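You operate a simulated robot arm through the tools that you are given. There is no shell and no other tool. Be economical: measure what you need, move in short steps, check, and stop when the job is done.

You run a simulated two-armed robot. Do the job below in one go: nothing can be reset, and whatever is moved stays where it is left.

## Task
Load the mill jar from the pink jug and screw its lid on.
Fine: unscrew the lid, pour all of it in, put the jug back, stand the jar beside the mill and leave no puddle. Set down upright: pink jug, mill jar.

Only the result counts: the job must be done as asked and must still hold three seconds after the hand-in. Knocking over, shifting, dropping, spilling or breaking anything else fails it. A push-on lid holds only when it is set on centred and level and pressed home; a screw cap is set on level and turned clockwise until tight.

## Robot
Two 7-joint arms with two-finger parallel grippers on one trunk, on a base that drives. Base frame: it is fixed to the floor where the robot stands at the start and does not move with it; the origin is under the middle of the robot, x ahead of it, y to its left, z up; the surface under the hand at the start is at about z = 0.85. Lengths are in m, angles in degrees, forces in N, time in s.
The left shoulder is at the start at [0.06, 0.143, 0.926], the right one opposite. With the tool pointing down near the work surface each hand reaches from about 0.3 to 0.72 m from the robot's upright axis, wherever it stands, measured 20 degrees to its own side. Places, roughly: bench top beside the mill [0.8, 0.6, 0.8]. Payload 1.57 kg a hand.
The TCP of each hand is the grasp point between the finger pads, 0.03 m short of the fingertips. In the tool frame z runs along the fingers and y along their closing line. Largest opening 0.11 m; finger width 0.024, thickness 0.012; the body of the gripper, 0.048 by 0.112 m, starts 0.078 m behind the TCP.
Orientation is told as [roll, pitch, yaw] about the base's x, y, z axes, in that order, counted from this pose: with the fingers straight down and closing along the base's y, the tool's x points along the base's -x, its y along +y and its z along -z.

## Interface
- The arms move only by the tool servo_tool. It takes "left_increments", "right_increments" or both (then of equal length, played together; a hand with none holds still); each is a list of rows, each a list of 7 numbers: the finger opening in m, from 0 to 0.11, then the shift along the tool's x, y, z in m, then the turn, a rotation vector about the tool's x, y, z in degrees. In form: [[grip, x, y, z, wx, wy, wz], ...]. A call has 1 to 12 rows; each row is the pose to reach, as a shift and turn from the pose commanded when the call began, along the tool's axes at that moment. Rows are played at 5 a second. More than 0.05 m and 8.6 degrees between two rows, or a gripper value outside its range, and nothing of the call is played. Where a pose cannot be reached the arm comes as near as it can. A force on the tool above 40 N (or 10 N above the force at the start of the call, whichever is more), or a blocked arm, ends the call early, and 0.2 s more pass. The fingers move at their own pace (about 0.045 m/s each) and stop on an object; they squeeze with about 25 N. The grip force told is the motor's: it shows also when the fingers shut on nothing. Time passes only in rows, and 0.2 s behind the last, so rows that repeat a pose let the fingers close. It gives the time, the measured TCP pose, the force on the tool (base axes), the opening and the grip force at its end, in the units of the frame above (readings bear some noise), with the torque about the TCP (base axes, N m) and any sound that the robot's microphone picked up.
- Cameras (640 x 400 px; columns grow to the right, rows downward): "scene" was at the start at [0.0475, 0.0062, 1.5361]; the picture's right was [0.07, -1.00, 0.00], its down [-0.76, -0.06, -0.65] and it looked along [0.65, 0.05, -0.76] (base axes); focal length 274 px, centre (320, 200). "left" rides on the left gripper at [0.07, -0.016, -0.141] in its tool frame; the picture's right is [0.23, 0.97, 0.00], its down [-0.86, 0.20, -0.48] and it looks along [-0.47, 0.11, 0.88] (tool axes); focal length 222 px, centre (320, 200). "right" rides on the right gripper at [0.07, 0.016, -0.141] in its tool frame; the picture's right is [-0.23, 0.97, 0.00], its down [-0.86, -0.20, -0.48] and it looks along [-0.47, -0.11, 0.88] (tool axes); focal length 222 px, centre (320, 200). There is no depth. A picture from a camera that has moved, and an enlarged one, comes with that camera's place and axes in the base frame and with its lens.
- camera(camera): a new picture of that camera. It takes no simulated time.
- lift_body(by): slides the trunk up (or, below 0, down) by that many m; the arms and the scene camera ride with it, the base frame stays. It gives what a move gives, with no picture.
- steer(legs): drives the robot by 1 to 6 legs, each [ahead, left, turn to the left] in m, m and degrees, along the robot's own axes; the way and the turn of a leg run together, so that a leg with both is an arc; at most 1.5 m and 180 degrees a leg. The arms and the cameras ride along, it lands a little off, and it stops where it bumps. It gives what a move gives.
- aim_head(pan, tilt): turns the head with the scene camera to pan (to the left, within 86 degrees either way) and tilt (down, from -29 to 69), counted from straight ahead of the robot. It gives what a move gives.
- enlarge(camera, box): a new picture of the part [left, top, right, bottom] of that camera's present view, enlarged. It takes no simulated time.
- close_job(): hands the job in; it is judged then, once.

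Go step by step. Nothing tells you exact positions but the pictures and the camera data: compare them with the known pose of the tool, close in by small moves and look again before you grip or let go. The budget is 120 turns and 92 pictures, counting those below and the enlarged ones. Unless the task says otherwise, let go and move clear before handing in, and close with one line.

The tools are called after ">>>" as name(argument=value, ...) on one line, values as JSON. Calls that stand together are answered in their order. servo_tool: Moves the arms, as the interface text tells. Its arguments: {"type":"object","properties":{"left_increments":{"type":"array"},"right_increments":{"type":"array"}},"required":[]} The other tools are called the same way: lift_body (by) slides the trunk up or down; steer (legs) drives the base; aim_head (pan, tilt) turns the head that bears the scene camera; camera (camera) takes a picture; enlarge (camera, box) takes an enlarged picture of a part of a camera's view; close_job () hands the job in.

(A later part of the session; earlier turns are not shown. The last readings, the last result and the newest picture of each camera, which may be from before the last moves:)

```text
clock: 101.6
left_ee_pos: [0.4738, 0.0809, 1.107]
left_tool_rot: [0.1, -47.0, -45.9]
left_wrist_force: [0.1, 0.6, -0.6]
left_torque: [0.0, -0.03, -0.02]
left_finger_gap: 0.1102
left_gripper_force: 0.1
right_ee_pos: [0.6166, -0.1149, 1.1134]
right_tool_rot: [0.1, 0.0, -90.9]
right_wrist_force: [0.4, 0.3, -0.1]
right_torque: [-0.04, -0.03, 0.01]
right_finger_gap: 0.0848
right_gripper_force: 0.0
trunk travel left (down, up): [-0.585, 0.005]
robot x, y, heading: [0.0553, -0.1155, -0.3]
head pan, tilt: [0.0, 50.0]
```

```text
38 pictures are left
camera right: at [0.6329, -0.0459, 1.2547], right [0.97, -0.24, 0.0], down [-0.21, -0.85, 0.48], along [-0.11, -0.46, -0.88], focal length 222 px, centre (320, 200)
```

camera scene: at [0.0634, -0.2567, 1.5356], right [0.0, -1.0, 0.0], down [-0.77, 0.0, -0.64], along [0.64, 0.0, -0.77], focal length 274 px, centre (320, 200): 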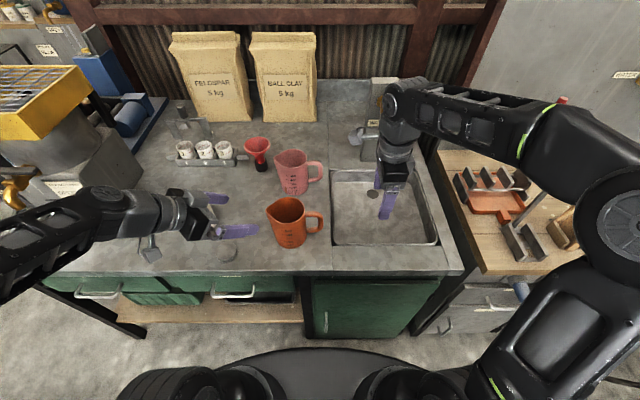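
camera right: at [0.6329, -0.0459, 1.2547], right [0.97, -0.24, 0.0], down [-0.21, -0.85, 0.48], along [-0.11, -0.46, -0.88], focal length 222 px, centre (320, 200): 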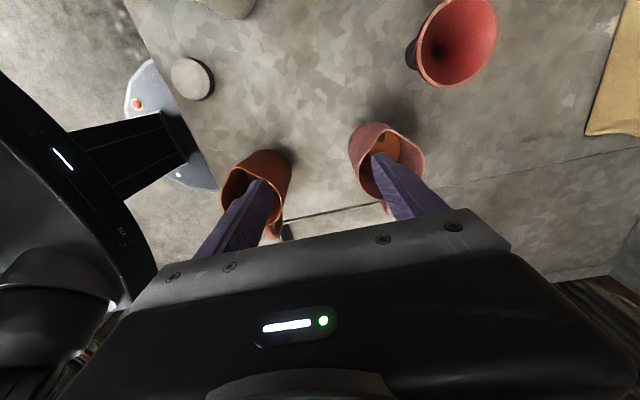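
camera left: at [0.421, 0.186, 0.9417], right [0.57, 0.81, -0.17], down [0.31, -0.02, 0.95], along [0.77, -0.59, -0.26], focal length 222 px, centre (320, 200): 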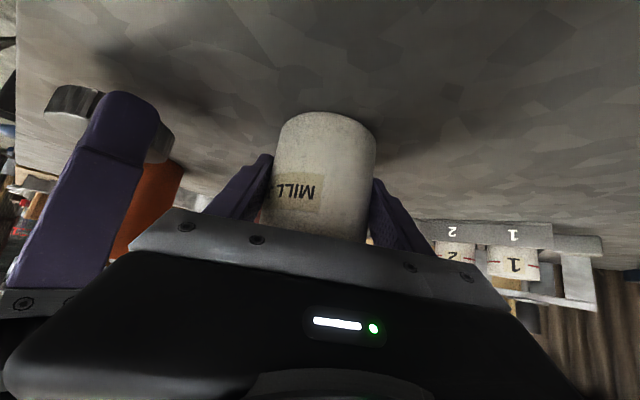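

>>> servo_tool(right_increments=[[0.085, -0.04, 0.02, 0, 0, 0, 0], [0.085, -0.08, 0.04, 0, 0, 0, 0], [0.085, -0.12, 0.06, 0, 0, 0, 0], [0.085, -0.143, 0.082, 0, 0, 0, 0], [0.085, -0.143, 0.082, 0.04, 0, 0, 0], [0.085, -0.143, 0.082, 0.08, 0, 0, 0]])

>>> camera(camera="right")

>>> enlarge(camera="scene", box=[290, 110, 450, 230])

```text
clock: 103.0
left_ee_pos: [0.4722, 0.0827, 1.1055]
left_tool_rot: [0.1, -47.1, -45.8]
left_wrist_force: [-0.2, 0.1, 0.1]
left_torque: [-0.05, -0.03, -0.02]
left_finger_gap: 0.1099
left_gripper_force: 0.0
right_ee_pos: [0.6916, -0.2601, 1.0325]
right_tool_rot: [0.3, 0.0, -90.8]
right_wrist_force: [-0.8, -0.4, -0.3]
right_torque: [-0.04, -0.03, 0.01]
right_finger_gap: 0.0852
right_gripper_force: 0.1
right hand out of reach, approached as far as the arm can: row 1, 2, 3, 4
trunk travel left (down, up): [-0.585, 0.005]
robot x, y, heading: [0.0569, -0.1114, -0.3]
head pan, tilt: [0.0, 50.0]
```

```text
37 pictures are left
camera right: at [0.7086, -0.1902, 1.1751], right [0.97, -0.24, 0.0], down [-0.21, -0.85, 0.48], along [-0.11, -0.47, -0.88], focal length 222 px, centre (320, 200)
```

right: 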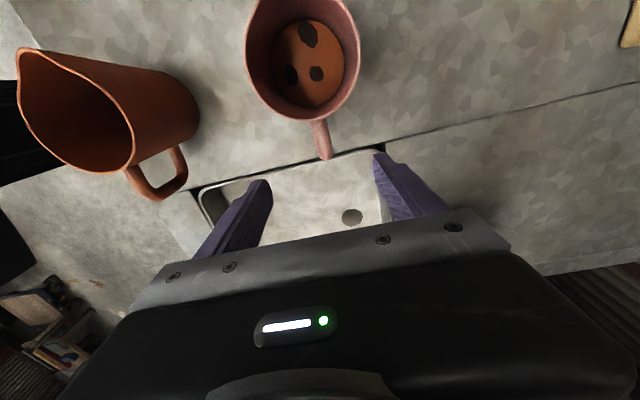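

```text
3.33 times, centred on (370, 170) of scene
camera zoom: at [0.1016, -0.112, 1.5958], right [0.0, -1.0, 0.0], down [-0.77, 0.0, -0.64], along [0.64, 0.0, -0.77], focal length 912 px, centre (153, 300)
```

zoom: 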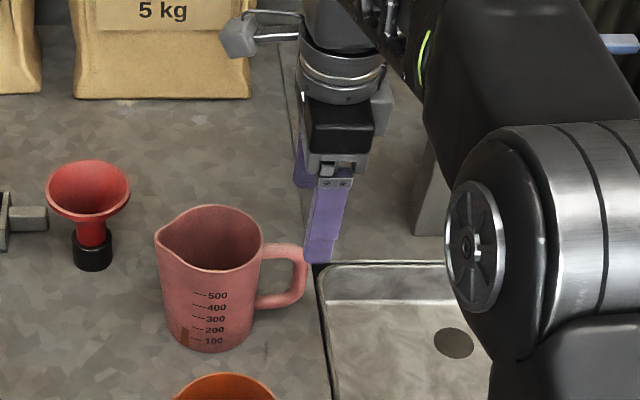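

Hand is above the handle. Small correction (bar at [0.696, −0.256]), descend and close.

>>> servo_tool(right_increments=[[0.085, 0.004, 0.005, 0.02, 0, 0, -6], [0.085, 0.004, 0.005, 0.05, 0, 0, -6], [0.085, 0.004, 0.005, 0.08, 0, 0, -6], [0.085, 0.004, 0.005, 0.097, 0, 0, -6]])

>>> camera(camera="right")

>>> enlarge(camera="scene", box=[310, 130, 430, 220])

```text
clock: 104.0
left_ee_pos: [0.4736, 0.0802, 1.1068]
left_tool_rot: [0.0, -47.0, -45.8]
left_wrist_force: [-0.5, -1.0, 0.6]
left_torque: [0.03, 0.0, 0.0]
left_finger_gap: 0.1099
left_gripper_force: 0.0
right_ee_pos: [0.7012, -0.2589, 0.9363]
right_tool_rot: [0.2, 0.1, -84.9]
right_wrist_force: [0.1, 0.1, 0.8]
right_torque: [0.02, 0.02, 0.0]
right_finger_gap: 0.0851
right_gripper_force: 0.0
trunk travel left (down, up): [-0.585, 0.005]
robot x, y, heading: [0.0548, -0.1166, -0.4]
head pan, tilt: [0.0, 50.0]
```

```text
35 pictures are left
camera right: at [0.7103, -0.1883, 1.0784], right [0.99, -0.14, 0.0], down [-0.12, -0.87, 0.48], along [-0.06, -0.47, -0.88], focal length 222 px, centre (320, 200)
```

right: 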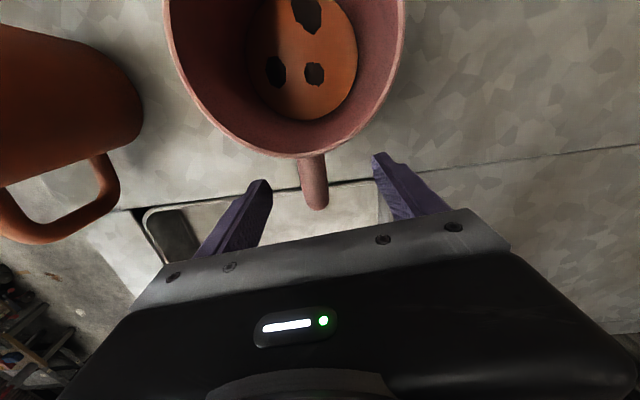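

```text
4.44 times, centred on (370, 175) of scene
camera zoom: at [0.1039, -0.1153, 1.5957], right [-0.01, -1.0, 0.0], down [-0.77, 0.0, -0.64], along [0.64, 0.0, -0.77], focal length 1216 px, centre (98, 311)
```

zoom: 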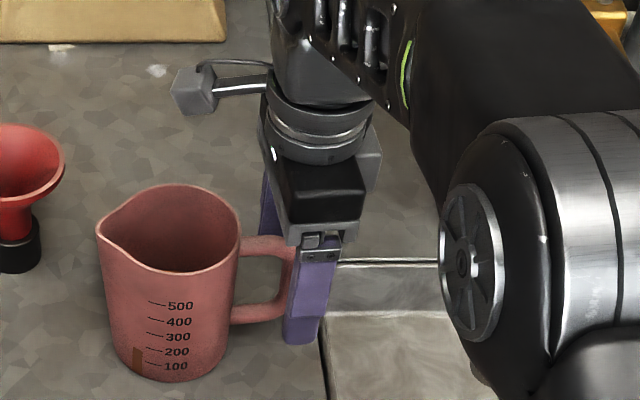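

Centre slightly more onto the bar (+5 mm) and close.

>>> servo_tool(right_increments=[[0.085, 0.006, -0.003, 0, 0, 0, 0], [0.06, 0.006, -0.003, 0, 0, 0, 0], [0.04, 0.006, -0.003, 0, 0, 0, 0], [0.02, 0.006, -0.003, 0, 0, 0, 0], [0.0, 0.006, -0.003, 0, 0, 0, 0], [0.0, 0.006, -0.003, 0, 0, 0, 0], [0.0, 0.006, -0.003, 0, 0, 0, 0]])

>>> camera(camera="right")

```text
clock: 105.6
left_ee_pos: [0.4739, 0.0804, 1.1067]
left_tool_rot: [-0.1, -46.9, -45.9]
left_wrist_force: [0.4, 0.7, -0.1]
left_torque: [0.01, 0.02, 0.02]
left_finger_gap: 0.11
left_gripper_force: 0.0
right_ee_pos: [0.6982, -0.2515, 0.936]
right_tool_rot: [0.1, 0.1, -85.0]
right_wrist_force: [0.2, 0.5, -0.5]
right_torque: [-0.08, 0.05, -0.02]
right_finger_gap: 0.0146
right_gripper_force: 25.3
trunk travel left (down, up): [-0.585, 0.005]
robot x, y, heading: [0.0595, -0.1164, -0.4]
head pan, tilt: [0.0, 50.0]
```

```text
33 pictures are left
camera right: at [0.7074, -0.1813, 1.0781], right [0.99, -0.14, 0.0], down [-0.12, -0.87, 0.48], along [-0.06, -0.47, -0.88], focal length 222 px, centre (320, 200)
```

right: 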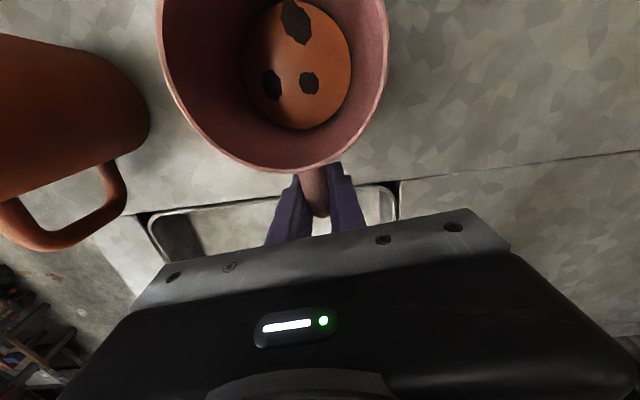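

Handle gripped (TCP [0.698, −0.2515, 0.936], yaw −85° is the return pose). Small test lift.

>>> servo_tool(right_increments=[[0.0, 0, 0, -0.01, 0, 0, 0], [0.0, 0, 0, -0.025, 0, 0, 0], [0.0, 0, 0, -0.025, 0, 0, 0]])

>>> enlarge(camera="scene", box=[310, 120, 430, 220])

```text
clock: 106.4
left_ee_pos: [0.4734, 0.0809, 1.1079]
left_tool_rot: [0.0, -47.0, -45.8]
left_wrist_force: [0.3, 0.2, 0.5]
left_torque: [-0.01, 0.0, 0.01]
left_finger_gap: 0.11
left_gripper_force: 0.1
right_ee_pos: [0.698, -0.252, 0.9616]
right_tool_rot: [0.1, 0.0, -84.9]
right_wrist_force: [0.1, -0.6, -3.6]
right_torque: [-0.18, -0.05, 0.05]
right_finger_gap: 0.0149
right_gripper_force: 25.5
trunk travel left (down, up): [-0.585, 0.005]
robot x, y, heading: [0.0564, -0.1167, -0.4]
head pan, tilt: [0.0, 50.0]
```

```text
4.00 times, centred on (370, 170) of scene
camera zoom: at [0.1042, -0.1152, 1.5956], right [-0.01, -1.0, 0.0], down [-0.77, 0.0, -0.64], along [0.64, 0.0, -0.77], focal length 1094 px, centre (120, 320)
```

zoom: 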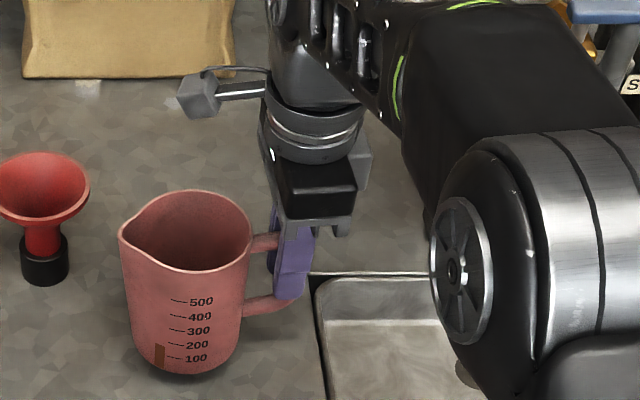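

Jug lifts cleanly and level (about 0.37 kg). Now I raise it while drawing it back, clear of the orange jug.

>>> servo_tool(right_increments=[[0.0, 0, -0.015, -0.03, 0, 0, 0], [0.0, 0, -0.03, -0.06, 0, 0, 0], [0.0, 0, -0.045, -0.09, 0, 0, 0], [0.0, 0, -0.06, -0.12, 0, 0, 0], [0.0, 0, -0.09, -0.14, 0, 0, 0], [0.0, 0, -0.12, -0.15, 0, 0, 0], [0.0, 0, -0.14, -0.155, 0, 0, 0]])

>>> camera(camera="scene")

```text
clock: 108.0
left_ee_pos: [0.4735, 0.0804, 1.1071]
left_tool_rot: [0.1, -47.0, -45.9]
left_wrist_force: [-0.9, 0.0, -1.0]
left_torque: [0.01, 0.02, -0.01]
left_finger_gap: 0.11
left_gripper_force: 0.0
right_ee_pos: [0.5549, -0.2637, 1.118]
right_tool_rot: [0.1, 0.1, -85.0]
right_wrist_force: [-0.3, 0.0, -3.9]
right_torque: [-0.24, -0.04, 0.0]
right_finger_gap: 0.0148
right_gripper_force: 25.3
trunk travel left (down, up): [-0.585, 0.005]
robot x, y, heading: [0.0587, -0.1159, -0.3]
head pan, tilt: [0.0, 50.0]
```

```text
31 pictures are left
camera scene: at [0.1033, -0.1154, 1.5956], right [-0.01, -1.0, 0.0], down [-0.77, 0.0, -0.64], along [0.64, 0.0, -0.77], focal length 274 px, centre (320, 200)
```

scene: 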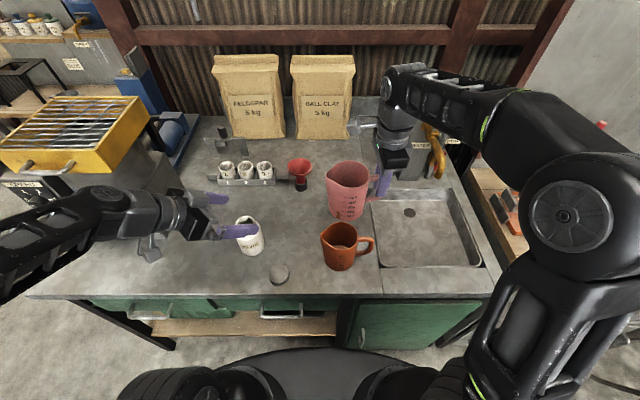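

Jug is high and level. Driving back 9 cm and left 35 cm with it.

>>> steer(legs=[[-0.09, 0, 0], [0, 0.355, 0]])

>>> camera(camera="scene")

```text
clock: 111.0
left_ee_pos: [0.389, 0.4332, 1.1068]
left_tool_rot: [0.1, -47.0, -46.1]
left_wrist_force: [0.0, -0.7, 0.3]
left_torque: [-0.03, 0.0, -0.02]
left_finger_gap: 0.1098
left_gripper_force: 0.0
right_ee_pos: [0.4689, 0.088, 1.1172]
right_tool_rot: [0.2, -0.1, -85.2]
right_wrist_force: [-0.3, 0.7, -4.5]
right_torque: [-0.25, -0.01, -0.02]
right_finger_gap: 0.0147
right_gripper_force: 25.1
trunk travel left (down, up): [-0.585, 0.005]
robot x, y, heading: [-0.0344, 0.241, -0.7]
head pan, tilt: [0.0, 50.0]
```

```text
30 pictures are left
camera scene: at [0.0172, 0.2392, 1.5956], right [-0.01, -1.0, 0.0], down [-0.77, 0.01, -0.64], along [0.64, -0.01, -0.77], focal length 274 px, centre (320, 200)
```

scene: 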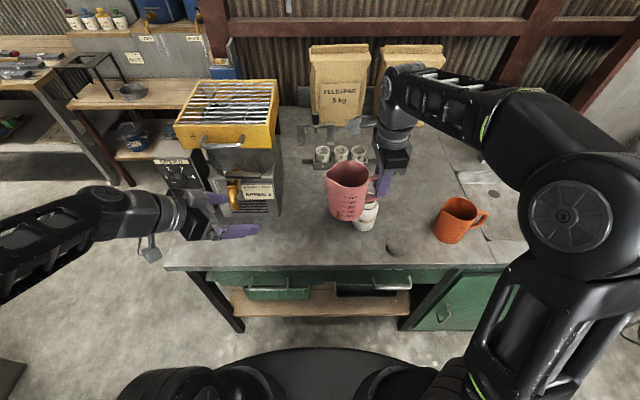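

Now I yaw the hand +85° so the spout faces the robot.

>>> servo_tool(right_increments=[[0.0, 0, 0, 0, 0, 0, -7], [0.0, 0, 0, 0, 0, 0, -14], [0.0, 0, 0, 0, 0, 0, -21], [0.0, 0, 0, 0, 0, 0, -28], [0.0, 0, 0, 0, 0, 0, -35], [0.0, 0, 0, 0, 0, 0, -42], [0.0, 0, 0, 0, 0, 0, -49], [0.0, 0, 0, 0, 0, 0, -56], [0.0, 0, 0, 0, 0, 0, -63], [0.0, 0, 0, 0, 0, 0, -70], [0.0, 0, 0, 0, 0, 0, -78], [0.0, 0, 0, 0, 0, 0, -85]])

>>> camera(camera="scene")

```text
clock: 113.6
left_ee_pos: [0.388, 0.4317, 1.1067]
left_tool_rot: [0.1, -47.1, -46.2]
left_wrist_force: [0.3, 0.2, 0.2]
left_torque: [0.01, -0.01, -0.04]
left_finger_gap: 0.11
left_gripper_force: 0.0
right_ee_pos: [0.4694, 0.0867, 1.1161]
right_tool_rot: [0.0, -0.2, -0.1]
right_wrist_force: [0.3, 0.5, -3.7]
right_torque: [0.0, -0.24, 0.01]
right_finger_gap: 0.0149
right_gripper_force: 25.2
trunk travel left (down, up): [-0.585, 0.005]
robot x, y, heading: [-0.0316, 0.2379, -0.5]
head pan, tilt: [0.0, 50.0]
```

```text
29 pictures are left
camera scene: at [0.0172, 0.238, 1.5956], right [-0.01, -1.0, 0.0], down [-0.77, 0.01, -0.64], along [0.64, -0.01, -0.77], focal length 274 px, centre (320, 200)
```

scene: 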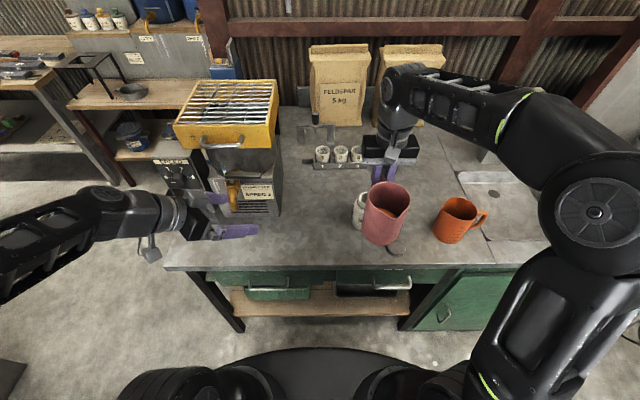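

>>> enlarge(camera="scene", box=[330, 130, 450, 260])

```text
3.08 times, centred on (390, 195) of scene
camera zoom: at [0.0172, 0.238, 1.5956], right [-0.01, -1.0, 0.0], down [-0.77, 0.01, -0.64], along [0.64, -0.01, -0.77], focal length 842 px, centre (105, 215)
```

zoom: 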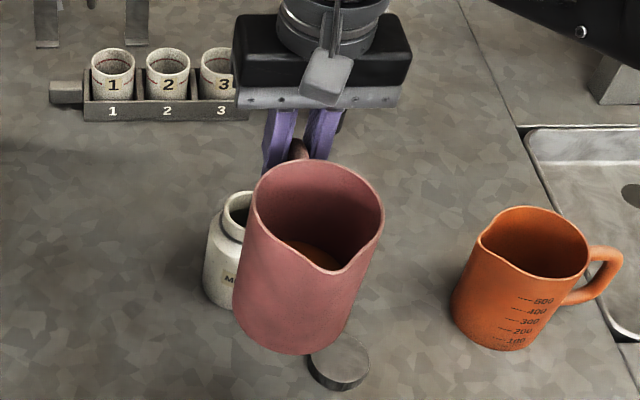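

The lip is 0.13 m ahead of the TCP, in the expected plane. Tipping to 50° (no pour yet) while moving it over the jar, held high.

>>> servo_tool(right_increments=[[0.0, -0.016, 0.001, -0.002, 0, -4.2, 0], [0.0, -0.032, 0.001, -0.004, 0, -8.4, 0], [0.0, -0.048, 0.002, -0.006, 0, -12.6, 0], [0.0, -0.064, 0.002, -0.008, 0, -16.8, 0], [0.0, -0.08, 0.003, -0.01, 0, -21, 0], [0.0, -0.096, 0.003, -0.012, 0, -25.2, 0], [0.0, -0.112, 0.004, -0.014, 0, -29.4, 0], [0.0, -0.128, 0.004, -0.016, 0, -33.6, 0], [0.0, -0.144, 0.005, -0.018, 0, -37.8, 0], [0.0, -0.16, 0.006, -0.02, 0, -42, 0], [0.0, -0.175, 0.006, -0.021, 0, -46.2, 0], [0.0, -0.19, 0.007, -0.022, 0, -50, 0]])

>>> enlarge(camera="scene", box=[330, 130, 450, 260])

>>> camera(camera="right")

```text
clock: 116.2
left_ee_pos: [0.3886, 0.4314, 1.1063]
left_tool_rot: [0.0, -47.0, -46.1]
left_wrist_force: [0.1, -0.2, 0.2]
left_torque: [0.01, 0.0, -0.01]
left_finger_gap: 0.1101
left_gripper_force: 0.0
right_ee_pos: [0.6589, 0.0944, 1.1412]
right_tool_rot: [0.1, -50.1, -0.2]
right_wrist_force: [0.4, 0.2, -3.7]
right_torque: [0.03, -0.05, -0.03]
right_finger_gap: 0.0149
right_gripper_force: 25.5
trunk travel left (down, up): [-0.585, 0.005]
robot x, y, heading: [-0.0288, 0.2387, -0.7]
head pan, tilt: [0.0, 50.0]
```

```text
3.08 times, centred on (390, 195) of scene
camera zoom: at [0.0177, 0.2383, 1.5956], right [-0.01, -1.0, 0.0], down [-0.77, 0.01, -0.64], along [0.64, -0.01, -0.77], focal length 842 px, centre (105, 215)
```

zoom: 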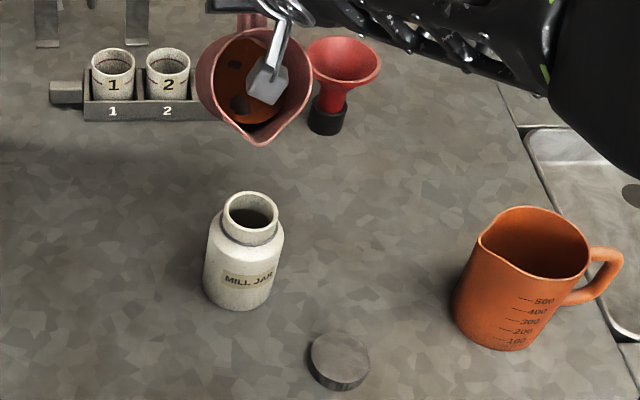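

```text
26 pictures are left
camera right: at [0.5053, 0.1107, 1.1787], right [0.15, 0.97, 0.18], down [0.18, -0.2, 0.96], along [0.97, -0.11, -0.21], focal length 222 px, centre (320, 200)
```

right: 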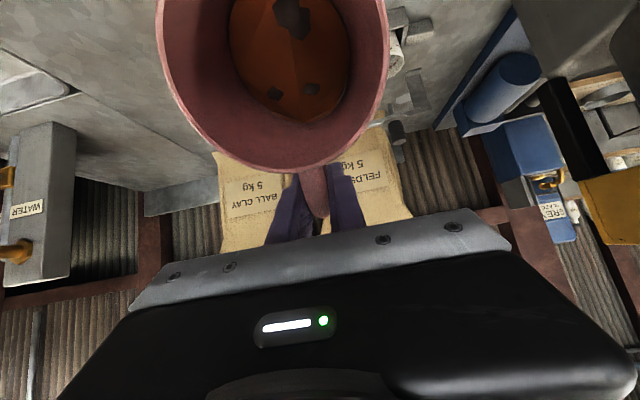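

The lip is nearly above the mouth. One sharper look for the lateral offset before pouring.

>>> enlarge(camera="scene", box=[350, 140, 400, 235])

```text
4.21 times, centred on (375, 188) of scene
camera zoom: at [0.0177, 0.2383, 1.5956], right [-0.01, -1.0, 0.0], down [-0.77, 0.01, -0.64], along [0.64, -0.01, -0.77], focal length 1152 px, centre (88, 253)
```

zoom: 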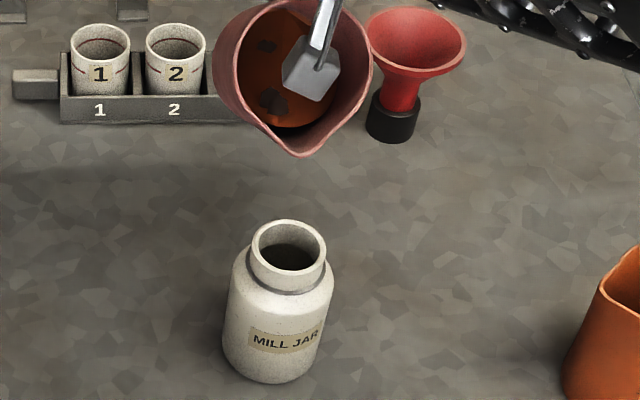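

Mouth centre is about [0.548, 0.087]; the lip needs +12 mm in x and −7 mm in y. Lowering to about 25 mm above the mouth and tipping to 62°.

>>> servo_tool(right_increments=[[0.0, 0.013, -0.003, 0.007, 0, -4, 0], [0.0, 0.026, -0.006, 0.013, 0, -8, 0], [0.0, 0.0394, -0.0075, 0.02, 0, -12, 0], [0.0, 0.0394, -0.0075, 0.02, 0, -12, 0]])

>>> enlarge(camera="scene", box=[350, 140, 400, 235])

```text
clock: 117.2
left_ee_pos: [0.3874, 0.4318, 1.1063]
left_tool_rot: [0.0, -47.0, -46.2]
left_wrist_force: [-0.4, -0.8, 0.1]
left_torque: [0.0, 0.01, 0.0]
left_finger_gap: 0.1099
left_gripper_force: 0.0
right_ee_pos: [0.6477, 0.0843, 1.0981]
right_tool_rot: [0.0, -62.3, -0.3]
right_wrist_force: [-0.2, -0.7, -3.2]
right_torque: [-0.03, -0.01, 0.0]
right_finger_gap: 0.0145
right_gripper_force: 24.9
right hand out of reach, approached as far as the arm can: row 2
trunk travel left (down, up): [-0.585, 0.005]
robot x, y, heading: [-0.0297, 0.2387, -0.8]
head pan, tilt: [0.0, 50.0]
```

```text
4.21 times, centred on (375, 188) of scene
camera zoom: at [0.0173, 0.2377, 1.5957], right [-0.01, -1.0, 0.0], down [-0.77, 0.01, -0.64], along [0.64, -0.01, -0.77], focal length 1152 px, centre (88, 253)
```

zoom: 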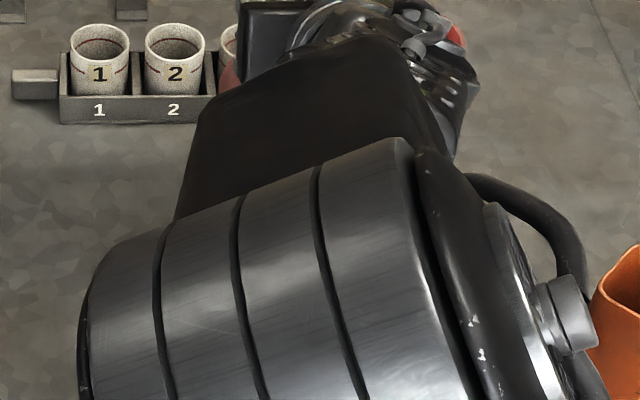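

The right arm's elbow moved into the view. I'll check with the left camera.

>>> camera(camera="left")

```text
23 pictures are left
camera left: at [0.2734, 0.5282, 1.1521], right [0.6, 0.79, -0.17], down [0.31, -0.03, 0.95], along [0.74, -0.62, -0.26], focal length 222 px, centre (320, 200)
```

left: 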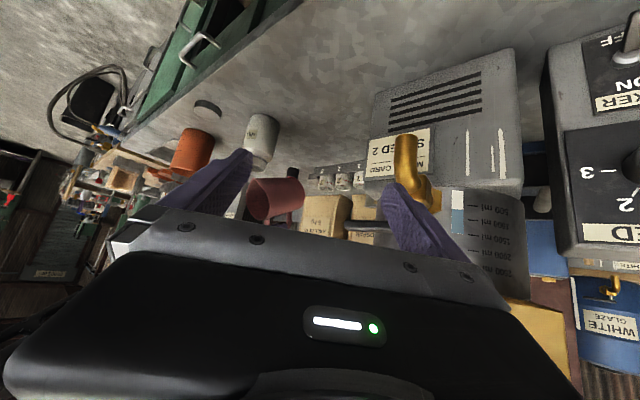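

>>> servo_tool(left_increments=[[0.11, -0.013, -0.019, 0.013, 3.4, 0, 3.2], [0.11, -0.026, -0.038, 0.027, 6.8, 0, 6.4], [0.11, -0.038, -0.058, 0.04, 10.2, 0, 9.5]])

>>> enlarge(camera="left", box=[220, 90, 400, 220])

```text
clock: 118.0
left_ee_pos: [0.3846, 0.3508, 1.106]
left_tool_rot: [0.1, -47.0, -60.1]
left_wrist_force: [0.5, 0.6, 0.3]
left_torque: [0.01, -0.01, 0.05]
left_finger_gap: 0.1097
left_gripper_force: 0.0
right_ee_pos: [0.6482, 0.0837, 1.0969]
right_tool_rot: [0.1, -62.1, -0.3]
right_wrist_force: [0.4, -0.2, -3.5]
right_torque: [0.03, -0.03, 0.02]
right_finger_gap: 0.0146
right_gripper_force: 24.6
trunk travel left (down, up): [-0.585, 0.005]
robot x, y, heading: [-0.0304, 0.2364, -0.5]
head pan, tilt: [0.0, 50.0]
```

```text
3.08 times, centred on (310, 155) of left
camera zoom: at [0.296, 0.473, 1.1518], right [0.77, 0.62, -0.17], down [0.29, -0.1, 0.95], along [0.57, -0.78, -0.26], focal length 684 px, centre (351, 338)
```

zoom: 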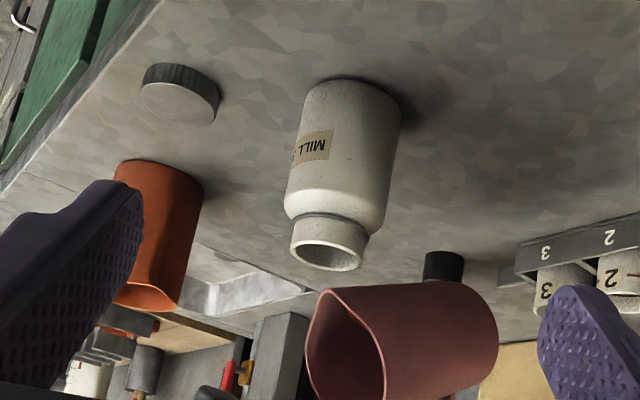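

The left camera gives a clear view: mouth at about [0.544, 0.088, 0.97], lip at about [0.548, 0.085, 0.998]. Tipping slowly to 70°, keeping the lip in place.

>>> servo_tool(right_increments=[[0.0, 0.0018, 0.002, -0.0034, 0, -2, 0], [0.0, 0.0036, 0.004, -0.0067, 0, -4, 0], [0.0, 0.003, 0.004, -0.0116, 0, -6, 0], [0.0, 0.0022, 0.004, -0.0165, 0, -8, 0], [0.0, 0.0022, 0.004, -0.0165, 0, -8, 0], [0.0, 0.0022, 0.004, -0.0165, 0, -8, 0]])

>>> enlarge(camera="left", box=[220, 90, 400, 220])

```text
clock: 119.4
left_ee_pos: [0.3849, 0.351, 1.106]
left_tool_rot: [0.0, -47.0, -60.1]
left_wrist_force: [-0.3, 0.5, -0.5]
left_torque: [-0.01, -0.01, -0.02]
left_finger_gap: 0.1099
left_gripper_force: 0.1
right_ee_pos: [0.6332, 0.089, 1.1022]
right_tool_rot: [0.1, -70.1, -0.3]
right_wrist_force: [-0.5, 0.1, -3.4]
right_torque: [-0.03, 0.02, 0.01]
right_finger_gap: 0.0146
right_gripper_force: 25.3
trunk travel left (down, up): [-0.585, 0.005]
robot x, y, heading: [-0.0331, 0.2358, -0.5]
head pan, tilt: [0.0, 50.0]
```

```text
3.08 times, centred on (310, 155) of left
camera zoom: at [0.2956, 0.4735, 1.1518], right [0.77, 0.62, -0.17], down [0.29, -0.1, 0.95], along [0.57, -0.78, -0.26], focal length 684 px, centre (351, 338)
```

zoom: 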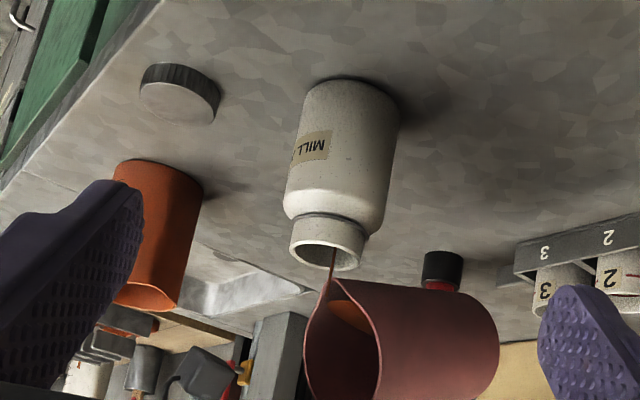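

The stream runs cleanly into the mouth. Continuing slowly with pauses.

>>> servo_tool(right_increments=[[0.0, 0, 0, 0, 0, 0, 0], [0.0, 0, 0, 0, 0, 0, 0], [0.0, 0, 0, 0, 0, 0, 0], [0.0, -0.0011, 0, -0.0049, 0, -2, 0], [0.0, -0.0011, 0, -0.0049, 0, -2, 0], [0.0, -0.0022, 0, -0.0098, 0, -4, 0], [0.0, -0.0022, 0, -0.0098, 0, -4, 0], [0.0, -0.0022, 0, -0.0098, 0, -4, 0], [0.0, -0.003, 0, -0.0148, 0, -6, 0], [0.0, -0.003, 0, -0.0148, 0, -6, 0], [0.0, -0.0037, 0, -0.0198, 0, -8, 0], [0.0, -0.0037, 0, -0.0198, 0, -8, 0]])

>>> enlarge(camera="left", box=[220, 90, 400, 220])

```text
clock: 122.0
left_ee_pos: [0.3833, 0.3521, 1.1063]
left_tool_rot: [-0.1, -47.0, -60.0]
left_wrist_force: [-0.2, -0.1, -0.1]
left_torque: [-0.01, -0.01, 0.02]
left_finger_gap: 0.1097
left_gripper_force: 0.1
right_ee_pos: [0.6147, 0.0913, 1.1121]
right_tool_rot: [0.2, -78.2, -0.4]
right_wrist_force: [-0.7, 0.1, -2.2]
right_torque: [0.03, 0.08, 0.02]
right_finger_gap: 0.0146
right_gripper_force: 24.8
trunk travel left (down, up): [-0.585, 0.005]
robot x, y, heading: [-0.0301, 0.2345, -0.6]
head pan, tilt: [0.0, 50.0]
```

```text
3.08 times, centred on (310, 155) of left
camera zoom: at [0.2957, 0.4735, 1.1517], right [0.77, 0.62, -0.17], down [0.29, -0.1, 0.95], along [0.57, -0.78, -0.26], focal length 684 px, centre (351, 338)
```

zoom: 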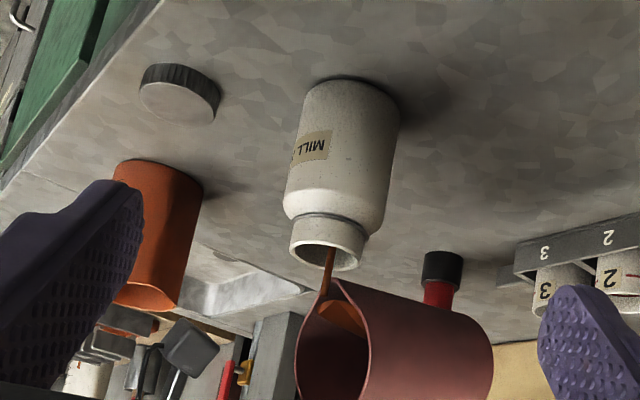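

>>> servo_tool(right_increments=[[0.0, 0, -0.001, 0, 0, 0, 0], [0.0, -0.001, -0.002, -0.0049, 0, -2, 0], [0.0, -0.001, -0.002, -0.0049, 0, -2, 0], [0.0, -0.0021, -0.002, -0.0098, 0, -4, 0], [0.0, -0.0021, -0.002, -0.0098, 0, -4, 0], [0.0, -0.003, -0.002, -0.0148, 0, -6, 0], [0.0, -0.003, -0.002, -0.0148, 0, -6, 0], [0.0, -0.0037, -0.002, -0.0197, 0, -8, 0], [0.0, -0.0037, -0.002, -0.0197, 0, -8, 0], [0.0, -0.0041, -0.002, -0.0247, 0, -10, 0], [0.0, -0.0045, -0.002, -0.0297, 0, -12, 0], [0.0, -0.0045, -0.002, -0.0297, 0, -12, 0]])

>>> enlarge(camera="left", box=[220, 90, 400, 220])

```text
clock: 124.6
left_ee_pos: [0.3832, 0.3522, 1.1056]
left_tool_rot: [0.0, -47.0, -60.1]
left_wrist_force: [0.1, 0.3, 0.4]
left_torque: [0.0, -0.02, 0.03]
left_finger_gap: 0.1099
left_gripper_force: 0.0
right_ee_pos: [0.5872, 0.0881, 1.1224]
right_tool_rot: [167.9, -89.8, -168.2]
right_wrist_force: [-0.1, -0.5, -2.0]
right_torque: [0.01, 0.07, 0.02]
right_finger_gap: 0.0144
right_gripper_force: 25.3
trunk travel left (down, up): [-0.585, 0.005]
robot x, y, heading: [-0.0325, 0.2365, -0.5]
head pan, tilt: [0.0, 50.0]
```

```text
3.08 times, centred on (310, 155) of left
camera zoom: at [0.2955, 0.4735, 1.1518], right [0.77, 0.62, -0.17], down [0.29, -0.1, 0.95], along [0.57, -0.78, -0.26], focal length 684 px, centre (351, 338)
```

zoom: 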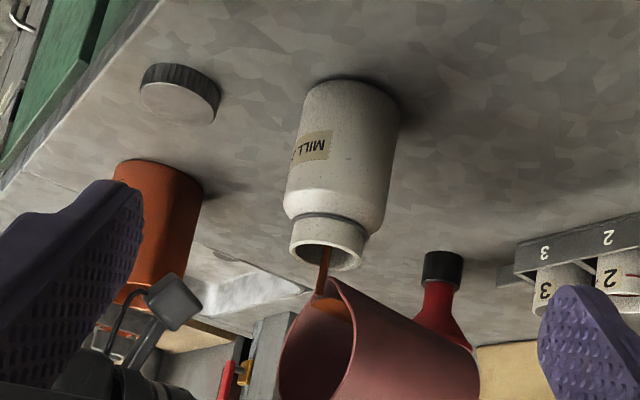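

Still flowing cleanly. Tipping on to about 106°, shifting the lip 4 mm away to stay centred.

>>> servo_tool(right_increments=[[0.0, 0, 0, 0.002, 0, 0, 0], [0.0, 0, 0, 0.003, 0, 0, 0], [0.0, -0.0011, 0, -0.001, 0, -2, 0], [0.0, -0.0022, 0, -0.0058, 0, -4, 0], [0.0, -0.0022, 0, -0.0058, 0, -4, 0], [0.0, -0.003, 0, -0.0107, 0, -6, 0], [0.0, -0.0036, 0, -0.0157, 0, -8, 0], [0.0, -0.004, 0, -0.0207, 0, -10, 0], [0.0, -0.0045, 0, -0.0257, 0, -12, 0], [0.0, -0.0045, 0, -0.0307, 0, -14, 0], [0.0, -0.0045, 0, -0.0357, 0, -16, 0], [0.0, -0.0045, 0, -0.0357, 0, -16, 0]])

>>> enlarge(camera="left", box=[220, 90, 400, 220])

```text
clock: 127.2
left_ee_pos: [0.3834, 0.3515, 1.1055]
left_tool_rot: [0.0, -46.9, -60.1]
left_wrist_force: [-0.6, 0.7, -0.6]
left_torque: [-0.02, -0.02, -0.01]
left_finger_gap: 0.11
left_gripper_force: 0.0
right_ee_pos: [0.5515, 0.087, 1.1288]
right_tool_rot: [179.7, -73.9, -180.0]
right_wrist_force: [0.2, 0.9, -0.7]
right_torque: [-0.03, 0.05, -0.03]
right_finger_gap: 0.0147
right_gripper_force: 25.4
trunk travel left (down, up): [-0.585, 0.005]
robot x, y, heading: [-0.0303, 0.241, -0.7]
head pan, tilt: [0.0, 50.0]
```

```text
3.08 times, centred on (310, 155) of left
camera zoom: at [0.2955, 0.4733, 1.1519], right [0.77, 0.62, -0.17], down [0.29, -0.1, 0.95], along [0.57, -0.78, -0.26], focal length 684 px, centre (351, 338)
```

zoom: 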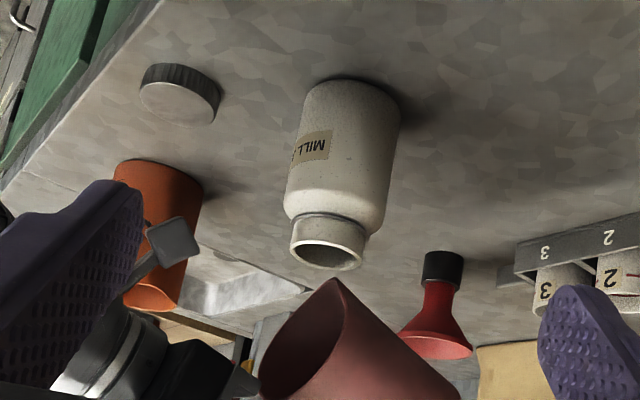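

The stream has ended. Tipping a bit further and waiting for the last drops.

>>> servo_tool(right_increments=[[0.0, -0.001, 0, -0.005, 0, -2, 0], [0.0, -0.0017, 0, -0.01, 0, -4, 0], [0.0, -0.0025, 0, -0.0148, 0, -6, 0], [0.0, -0.0033, 0, -0.0198, 0, -8, 0], [0.0, -0.0042, 0, -0.0247, 0, -10, 0], [0.0, -0.0042, 0, -0.0247, 0, -10, 0], [0.0, -0.0042, 0, -0.0247, 0, -10, 0], [0.0, -0.0042, 0, -0.0247, 0, -10, 0], [0.0, -0.0042, 0, -0.0247, 0, -10, 0], [0.0, -0.0042, 0, -0.0247, 0, -10, 0], [0.0, -0.0042, 0, -0.0247, 0, -10, 0]])

>>> camera(camera="right")

```text
clock: 129.6
left_ee_pos: [0.3819, 0.3509, 1.1055]
left_tool_rot: [0.0, -47.0, -60.0]
left_wrist_force: [0.3, -0.1, -0.4]
left_torque: [-0.01, 0.0, 0.0]
left_finger_gap: 0.11
left_gripper_force: 0.1
right_ee_pos: [0.5273, 0.0874, 1.1251]
right_tool_rot: [180.0, -63.9, 180.0]
right_wrist_force: [-0.9, 0.2, -1.2]
right_torque: [0.0, 0.04, 0.0]
right_finger_gap: 0.0147
right_gripper_force: 24.7
trunk travel left (down, up): [-0.585, 0.005]
robot x, y, heading: [-0.031, 0.2382, -0.9]
head pan, tilt: [0.0, 50.0]
```

```text
17 pictures are left
camera right: at [0.4305, 0.1048, 1.0007], right [-0.1, 0.97, 0.2], down [-0.81, -0.2, 0.56], along [0.58, -0.11, 0.81], focal length 222 px, centre (320, 200)
```

right: 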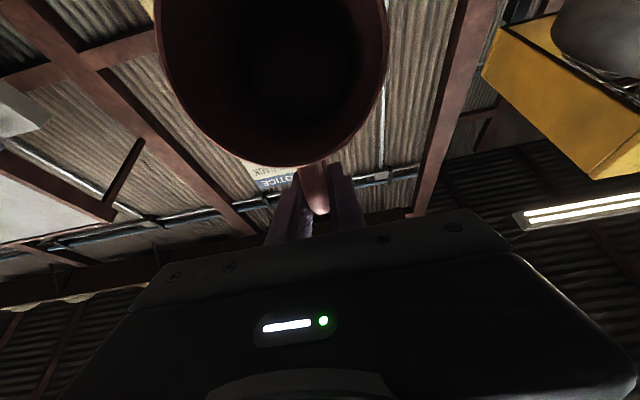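

Jug is empty. Reversing the motion: untip to 50° with rising, then upright.

>>> servo_tool(right_increments=[[0.0, 0.0044, 0, 0.0162, 0, 8.25, 0], [0.0, 0.0088, 0, 0.0324, 0, 16.5, 0], [0.0, 0.0132, 0, 0.0486, 0, 24.75, 0], [0.0, 0.0176, 0, 0.0648, 0, 33, 0], [0.0, 0.022, 0, 0.081, 0, 41.25, 0], [0.0, 0.0265, 0, 0.0972, 0, 49.5, 0], [0.0, 0.0309, 0, 0.1134, 0, 57.75, 0], [0.0, 0.0353, 0, 0.1296, 0, 66, 0]])

```text
clock: 131.4
left_ee_pos: [0.385, 0.3496, 1.1062]
left_tool_rot: [0.0, -46.9, -60.0]
left_wrist_force: [-0.3, -0.2, -0.2]
left_torque: [0.04, -0.03, 0.01]
left_finger_gap: 0.11
left_gripper_force: 0.0
right_ee_pos: [0.659, 0.0865, 1.1501]
right_tool_rot: [-0.1, -50.1, -0.3]
right_wrist_force: [0.5, -0.3, -1.3]
right_torque: [0.0, 0.0, -0.04]
right_finger_gap: 0.0147
right_gripper_force: 24.9
trunk travel left (down, up): [-0.585, 0.005]
robot x, y, heading: [-0.0262, 0.238, -0.6]
head pan, tilt: [0.0, 50.0]
```

>>> servo_tool(right_increments=[[0.0, 0.0182, 0, -0.0158, 0, 6.25, 0], [0.0, 0.0363, 0, -0.0316, 0, 12.5, 0], [0.0, 0.0545, 0, -0.0474, 0, 18.75, 0], [0.0, 0.0726, 0, -0.0632, 0, 25, 0], [0.0, 0.0908, 0, -0.0789, 0, 31.25, 0], [0.0, 0.1089, 0, -0.0947, 0, 37.5, 0], [0.0, 0.1271, 0, -0.1105, 0, 43.75, 0], [0.0, 0.1452, 0, -0.1263, 0, 50, 0]])

>>> camera(camera="scene")

```text
clock: 133.2
left_ee_pos: [0.3836, 0.3506, 1.1065]
left_tool_rot: [0.0, -47.1, -60.1]
left_wrist_force: [-0.3, -0.1, 0.3]
left_torque: [-0.02, 0.02, 0.0]
left_finger_gap: 0.1098
left_gripper_force: 0.1
right_ee_pos: [0.4676, 0.0878, 1.1193]
right_tool_rot: [0.0, -0.1, -0.2]
right_wrist_force: [0.0, 0.5, 0.0]
right_torque: [0.02, -0.08, -0.01]
right_finger_gap: 0.0146
right_gripper_force: 25.4
trunk travel left (down, up): [-0.585, 0.005]
robot x, y, heading: [-0.0304, 0.233, -0.5]
head pan, tilt: [0.0, 50.0]
```

```text
16 pictures are left
camera scene: at [0.0171, 0.238, 1.5956], right [-0.01, -1.0, 0.0], down [-0.77, 0.01, -0.64], along [0.64, -0.01, -0.77], focal length 274 px, centre (320, 200)
```

scene: 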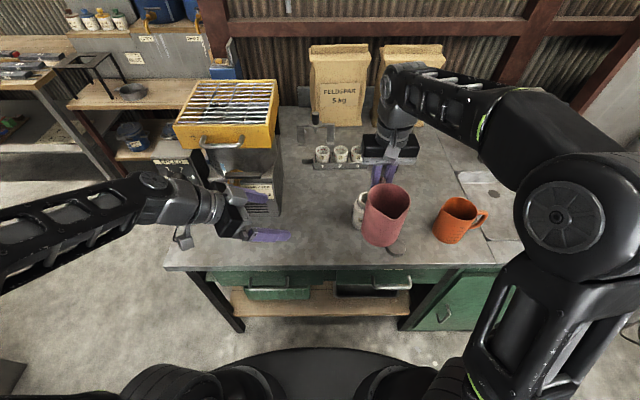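

Upright again. Yawing back so the handle faces right, then driving back to the pick pose.

>>> servo_tool(right_increments=[[0.0, 0, 0, 0, 0, 0, 7], [0.0, 0, 0, 0, 0, 0, 14], [0.0, 0, 0, 0, 0, 0, 21], [0.0, 0, 0, 0, 0, 0, 28], [0.0, 0, 0, 0, 0, 0, 35], [0.0, 0, 0, 0, 0, 0, 42], [0.0, 0, 0, 0, 0, 0, 49], [0.0, 0, 0, 0, 0, 0, 56], [0.0, 0, 0, 0, 0, 0, 63], [0.0, 0, 0, 0, 0, 0, 70], [0.0, 0, 0, 0, 0, 0, 78], [0.0, 0, 0, 0, 0, 0, 85]])

>>> steer(legs=[[0, -0.355, 0.3], [0.09, 0, 0]])

```text
clock: 135.8
left_ee_pos: [0.3835, 0.3504, 1.1056]
left_tool_rot: [0.0, -47.1, -60.1]
left_wrist_force: [0.1, -0.3, 0.0]
left_torque: [-0.02, 0.01, 0.0]
left_finger_gap: 0.1102
left_gripper_force: 0.1
right_ee_pos: [0.4693, 0.0893, 1.1195]
right_tool_rot: [0.1, 0.0, -85.4]
right_wrist_force: [0.6, 0.4, -0.7]
right_torque: [-0.07, 0.0, 0.0]
right_finger_gap: 0.0146
right_gripper_force: 25.0
trunk travel left (down, up): [-0.585, 0.005]
robot x, y, heading: [-0.0277, 0.2398, -0.7]
head pan, tilt: [0.0, 50.0]
```

```text
clock: 138.8
left_ee_pos: [0.4728, 0.0049, 1.1055]
left_tool_rot: [-0.1, -46.9, -59.2]
left_wrist_force: [0.6, -0.1, -0.4]
left_torque: [0.01, 0.02, -0.04]
left_finger_gap: 0.11
left_gripper_force: 0.0
right_ee_pos: [0.5612, -0.2556, 1.1186]
right_tool_rot: [0.2, 0.0, -84.4]
right_wrist_force: [0.4, 0.5, -1.6]
right_torque: [-0.11, 0.06, -0.04]
right_finger_gap: 0.0145
right_gripper_force: 25.2
trunk travel left (down, up): [-0.585, 0.005]
robot x, y, heading: [0.062, -0.1151, 0.2]
head pan, tilt: [0.0, 50.0]
```

>>> servo_tool(right_increments=[[0.0, -0.001, 0.02, 0.004, 0, 0, 0], [0.0, -0.003, 0.05, 0.015, 0, 0, 0], [0.0, -0.006, 0.08, 0.037, 0, 0, 0], [0.0, -0.007, 0.095, 0.066, 0, 0, 0], [0.0, -0.008, 0.11, 0.096, 0, 0, 0], [0.0, -0.009, 0.122, 0.126, 0, 0, 0], [0.0, -0.0094, 0.1367, 0.155, 0, 0, 0], [0.0, -0.0094, 0.1367, 0.168, 0, 0, 0]])

>>> enlarge(camera="scene", box=[310, 120, 430, 220])

```text
clock: 140.6
left_ee_pos: [0.4689, 0.0043, 1.1052]
left_tool_rot: [0.0, -47.0, -59.3]
left_wrist_force: [-0.4, 0.2, 0.3]
left_torque: [0.03, 0.0, 0.0]
left_finger_gap: 0.11
left_gripper_force: 0.1
right_ee_pos: [0.6937, -0.2525, 0.9524]
right_tool_rot: [0.2, 0.0, -84.4]
right_wrist_force: [0.6, 0.6, -1.3]
right_torque: [-0.06, -0.02, 0.01]
right_finger_gap: 0.0148
right_gripper_force: 25.3
trunk travel left (down, up): [-0.585, 0.005]
robot x, y, heading: [0.058, -0.1131, 0.2]
head pan, tilt: [0.0, 50.0]
```

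```text
4.00 times, centred on (370, 170) of scene
camera zoom: at [0.1054, -0.1138, 1.5957], right [0.0, -1.0, 0.0], down [-0.77, 0.0, -0.64], along [0.64, 0.0, -0.77], focal length 1094 px, centre (120, 320)
```

zoom: 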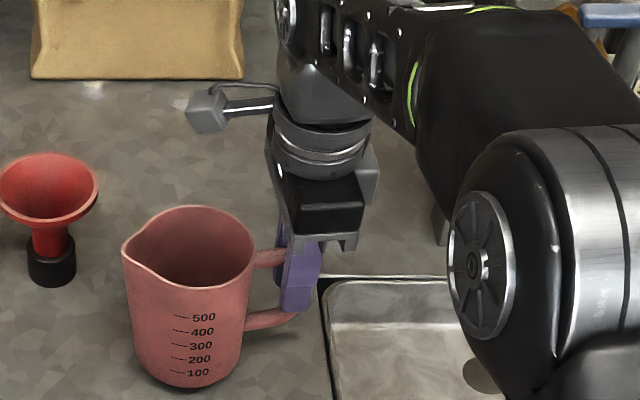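

Lowering to contact with the bench.

>>> servo_tool(right_increments=[[0.0, 0, 0.004, 0.004, 0, 0, 0], [0.0, 0, 0.004, 0.008, 0, 0, 0], [0.0, 0, 0.004, 0.012, 0, 0, 0], [0.0, 0, 0.004, 0.014, 0, 0, 0]])

>>> servo_tool(right_increments=[[0.0, 0, 0, 0.002, 0, 0, 0]])

```text
clock: 141.6
left_ee_pos: [0.4691, 0.0044, 1.1072]
left_tool_rot: [0.2, -47.0, -59.3]
left_wrist_force: [0.4, -0.3, 0.0]
left_torque: [-0.01, -0.01, 0.02]
left_finger_gap: 0.1101
left_gripper_force: 0.1
right_ee_pos: [0.7002, -0.2512, 0.9379]
right_tool_rot: [0.2, 0.1, -84.4]
right_wrist_force: [-1.0, -0.1, 5.7]
right_torque: [0.16, 0.16, 0.05]
right_finger_gap: 0.0148
right_gripper_force: 25.1
trunk travel left (down, up): [-0.585, 0.005]
robot x, y, heading: [0.0563, -0.115, 0.1]
head pan, tilt: [0.0, 50.0]
```

```text
clock: 142.0
left_ee_pos: [0.4694, 0.0044, 1.1071]
left_tool_rot: [0.1, -47.0, -59.5]
left_wrist_force: [-0.2, 0.8, -0.1]
left_torque: [0.0, 0.02, 0.0]
left_finger_gap: 0.11
left_gripper_force: 0.0
right_ee_pos: [0.7012, -0.253, 0.9376]
right_tool_rot: [0.5, 0.0, -84.5]
right_wrist_force: [-1.0, -0.7, 17.0]
right_torque: [0.52, 0.22, -0.04]
right_finger_gap: 0.0146
right_gripper_force: 25.2
trunk travel left (down, up): [-0.585, 0.005]
robot x, y, heading: [0.0552, -0.1151, -0.0]
head pan, tilt: [0.0, 50.0]
```

Standing on the bench. Releasing and rising clear.

>>> servo_tool(right_increments=[[0.02, 0, 0, -0.001, 0, 0, 0], [0.03, 0, 0, -0.001, 0, 0, 0], [0.05, 0, 0, -0.001, 0, 0, 0], [0.07, 0, 0, -0.001, 0, 0, 0], [0.07, 0, 0, -0.03, 0, 0, 0], [0.07, 0, 0, -0.06, 0, 0, 0], [0.07, 0, 0, -0.09, 0, 0, 0], [0.07, 0, -0.03, -0.12, 0, 0, 0], [0.07, 0, -0.07, -0.14, 0, 0, 0], [0.07, 0, -0.11, -0.15, 0, 0, 0]])

>>> camera(camera="scene")

```text
clock: 144.2
left_ee_pos: [0.4679, 0.0053, 1.1066]
left_tool_rot: [0.2, -47.0, -59.4]
left_wrist_force: [0.2, -0.9, -0.6]
left_torque: [0.01, 0.0, 0.0]
left_finger_gap: 0.1103
left_gripper_force: 0.0
right_ee_pos: [0.5887, -0.262, 1.0872]
right_tool_rot: [0.2, 0.1, -84.4]
right_wrist_force: [0.2, 0.0, -0.3]
right_torque: [0.01, -0.01, -0.02]
right_finger_gap: 0.07
right_gripper_force: 0.1
trunk travel left (down, up): [-0.585, 0.005]
robot x, y, heading: [0.0573, -0.1137, -0.0]
head pan, tilt: [0.0, 50.0]
```

```text
14 pictures are left
camera scene: at [0.1041, -0.1141, 1.5957], right [0.0, -1.0, 0.0], down [-0.77, 0.0, -0.64], along [0.64, 0.0, -0.77], focal length 274 px, centre (320, 200)
```

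scene: 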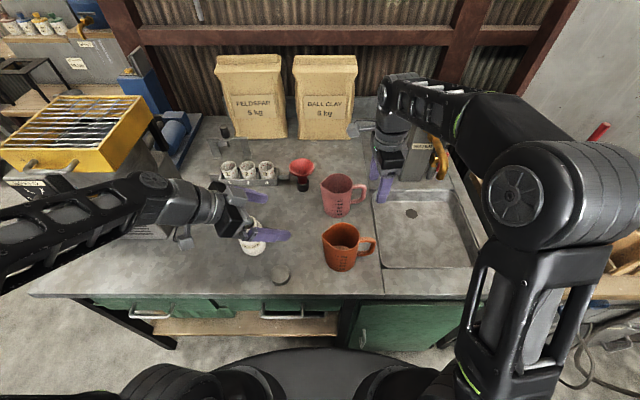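

Jug is back in place. Driving back to the lid/jar work position.

>>> steer(legs=[[-0.045, 0.113, 0.5]])

>>> servo_tool(left_increments=[[0.11, 0, 0, 0, -5.6, 0, -5.3], [0.11, 0, 0, 0, -11.3, 0, -10.6]])

>>> enlarge(camera="left", box=[160, 60, 480, 260])

```text
clock: 145.4
left_ee_pos: [0.4228, 0.1212, 1.1061]
left_tool_rot: [-0.1, -46.9, -58.8]
left_wrist_force: [0.0, 0.8, -0.2]
left_torque: [-0.02, -0.01, -0.01]
left_finger_gap: 0.1101
left_gripper_force: 0.0
right_ee_pos: [0.5455, -0.1443, 1.0879]
right_tool_rot: [0.2, 0.1, -83.9]
right_wrist_force: [-0.2, 0.2, 0.9]
right_torque: [-0.02, -0.04, 0.01]
right_finger_gap: 0.0699
right_gripper_force: 0.0
trunk travel left (down, up): [-0.585, 0.005]
robot x, y, heading: [0.0112, -0.0006, 0.6]
head pan, tilt: [0.0, 50.0]
```

```text
clock: 146.1
left_ee_pos: [0.4233, 0.1197, 1.1059]
left_tool_rot: [-0.1, -46.9, -43.1]
left_wrist_force: [-1.0, 0.5, 0.2]
left_torque: [0.02, 0.04, 0.05]
left_finger_gap: 0.1099
left_gripper_force: 0.1
right_ee_pos: [0.5478, -0.1469, 1.0868]
right_tool_rot: [0.1, 0.0, -83.9]
right_wrist_force: [0.0, -0.2, 0.1]
right_torque: [0.05, 0.0, -0.01]
right_finger_gap: 0.0699
right_gripper_force: 0.1
trunk travel left (down, up): [-0.585, 0.005]
robot x, y, heading: [0.0131, -0.0013, 0.6]
head pan, tilt: [0.0, 50.0]
```

```text
2.00 times, centred on (320, 160) of left
camera zoom: at [0.3037, 0.2107, 1.1521], right [0.55, 0.82, -0.17], down [0.31, -0.01, 0.95], along [0.77, -0.58, -0.26], focal length 444 px, centre (320, 280)
```

zoom: 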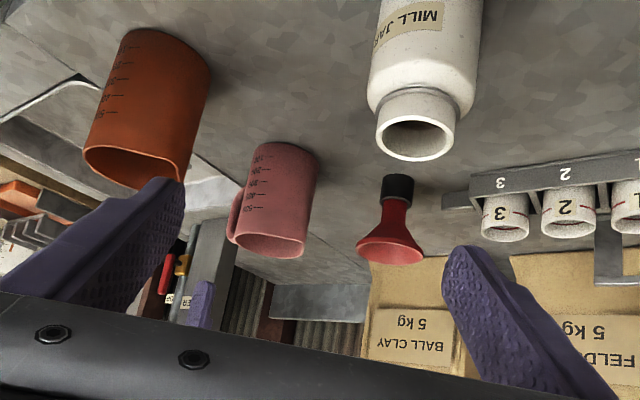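

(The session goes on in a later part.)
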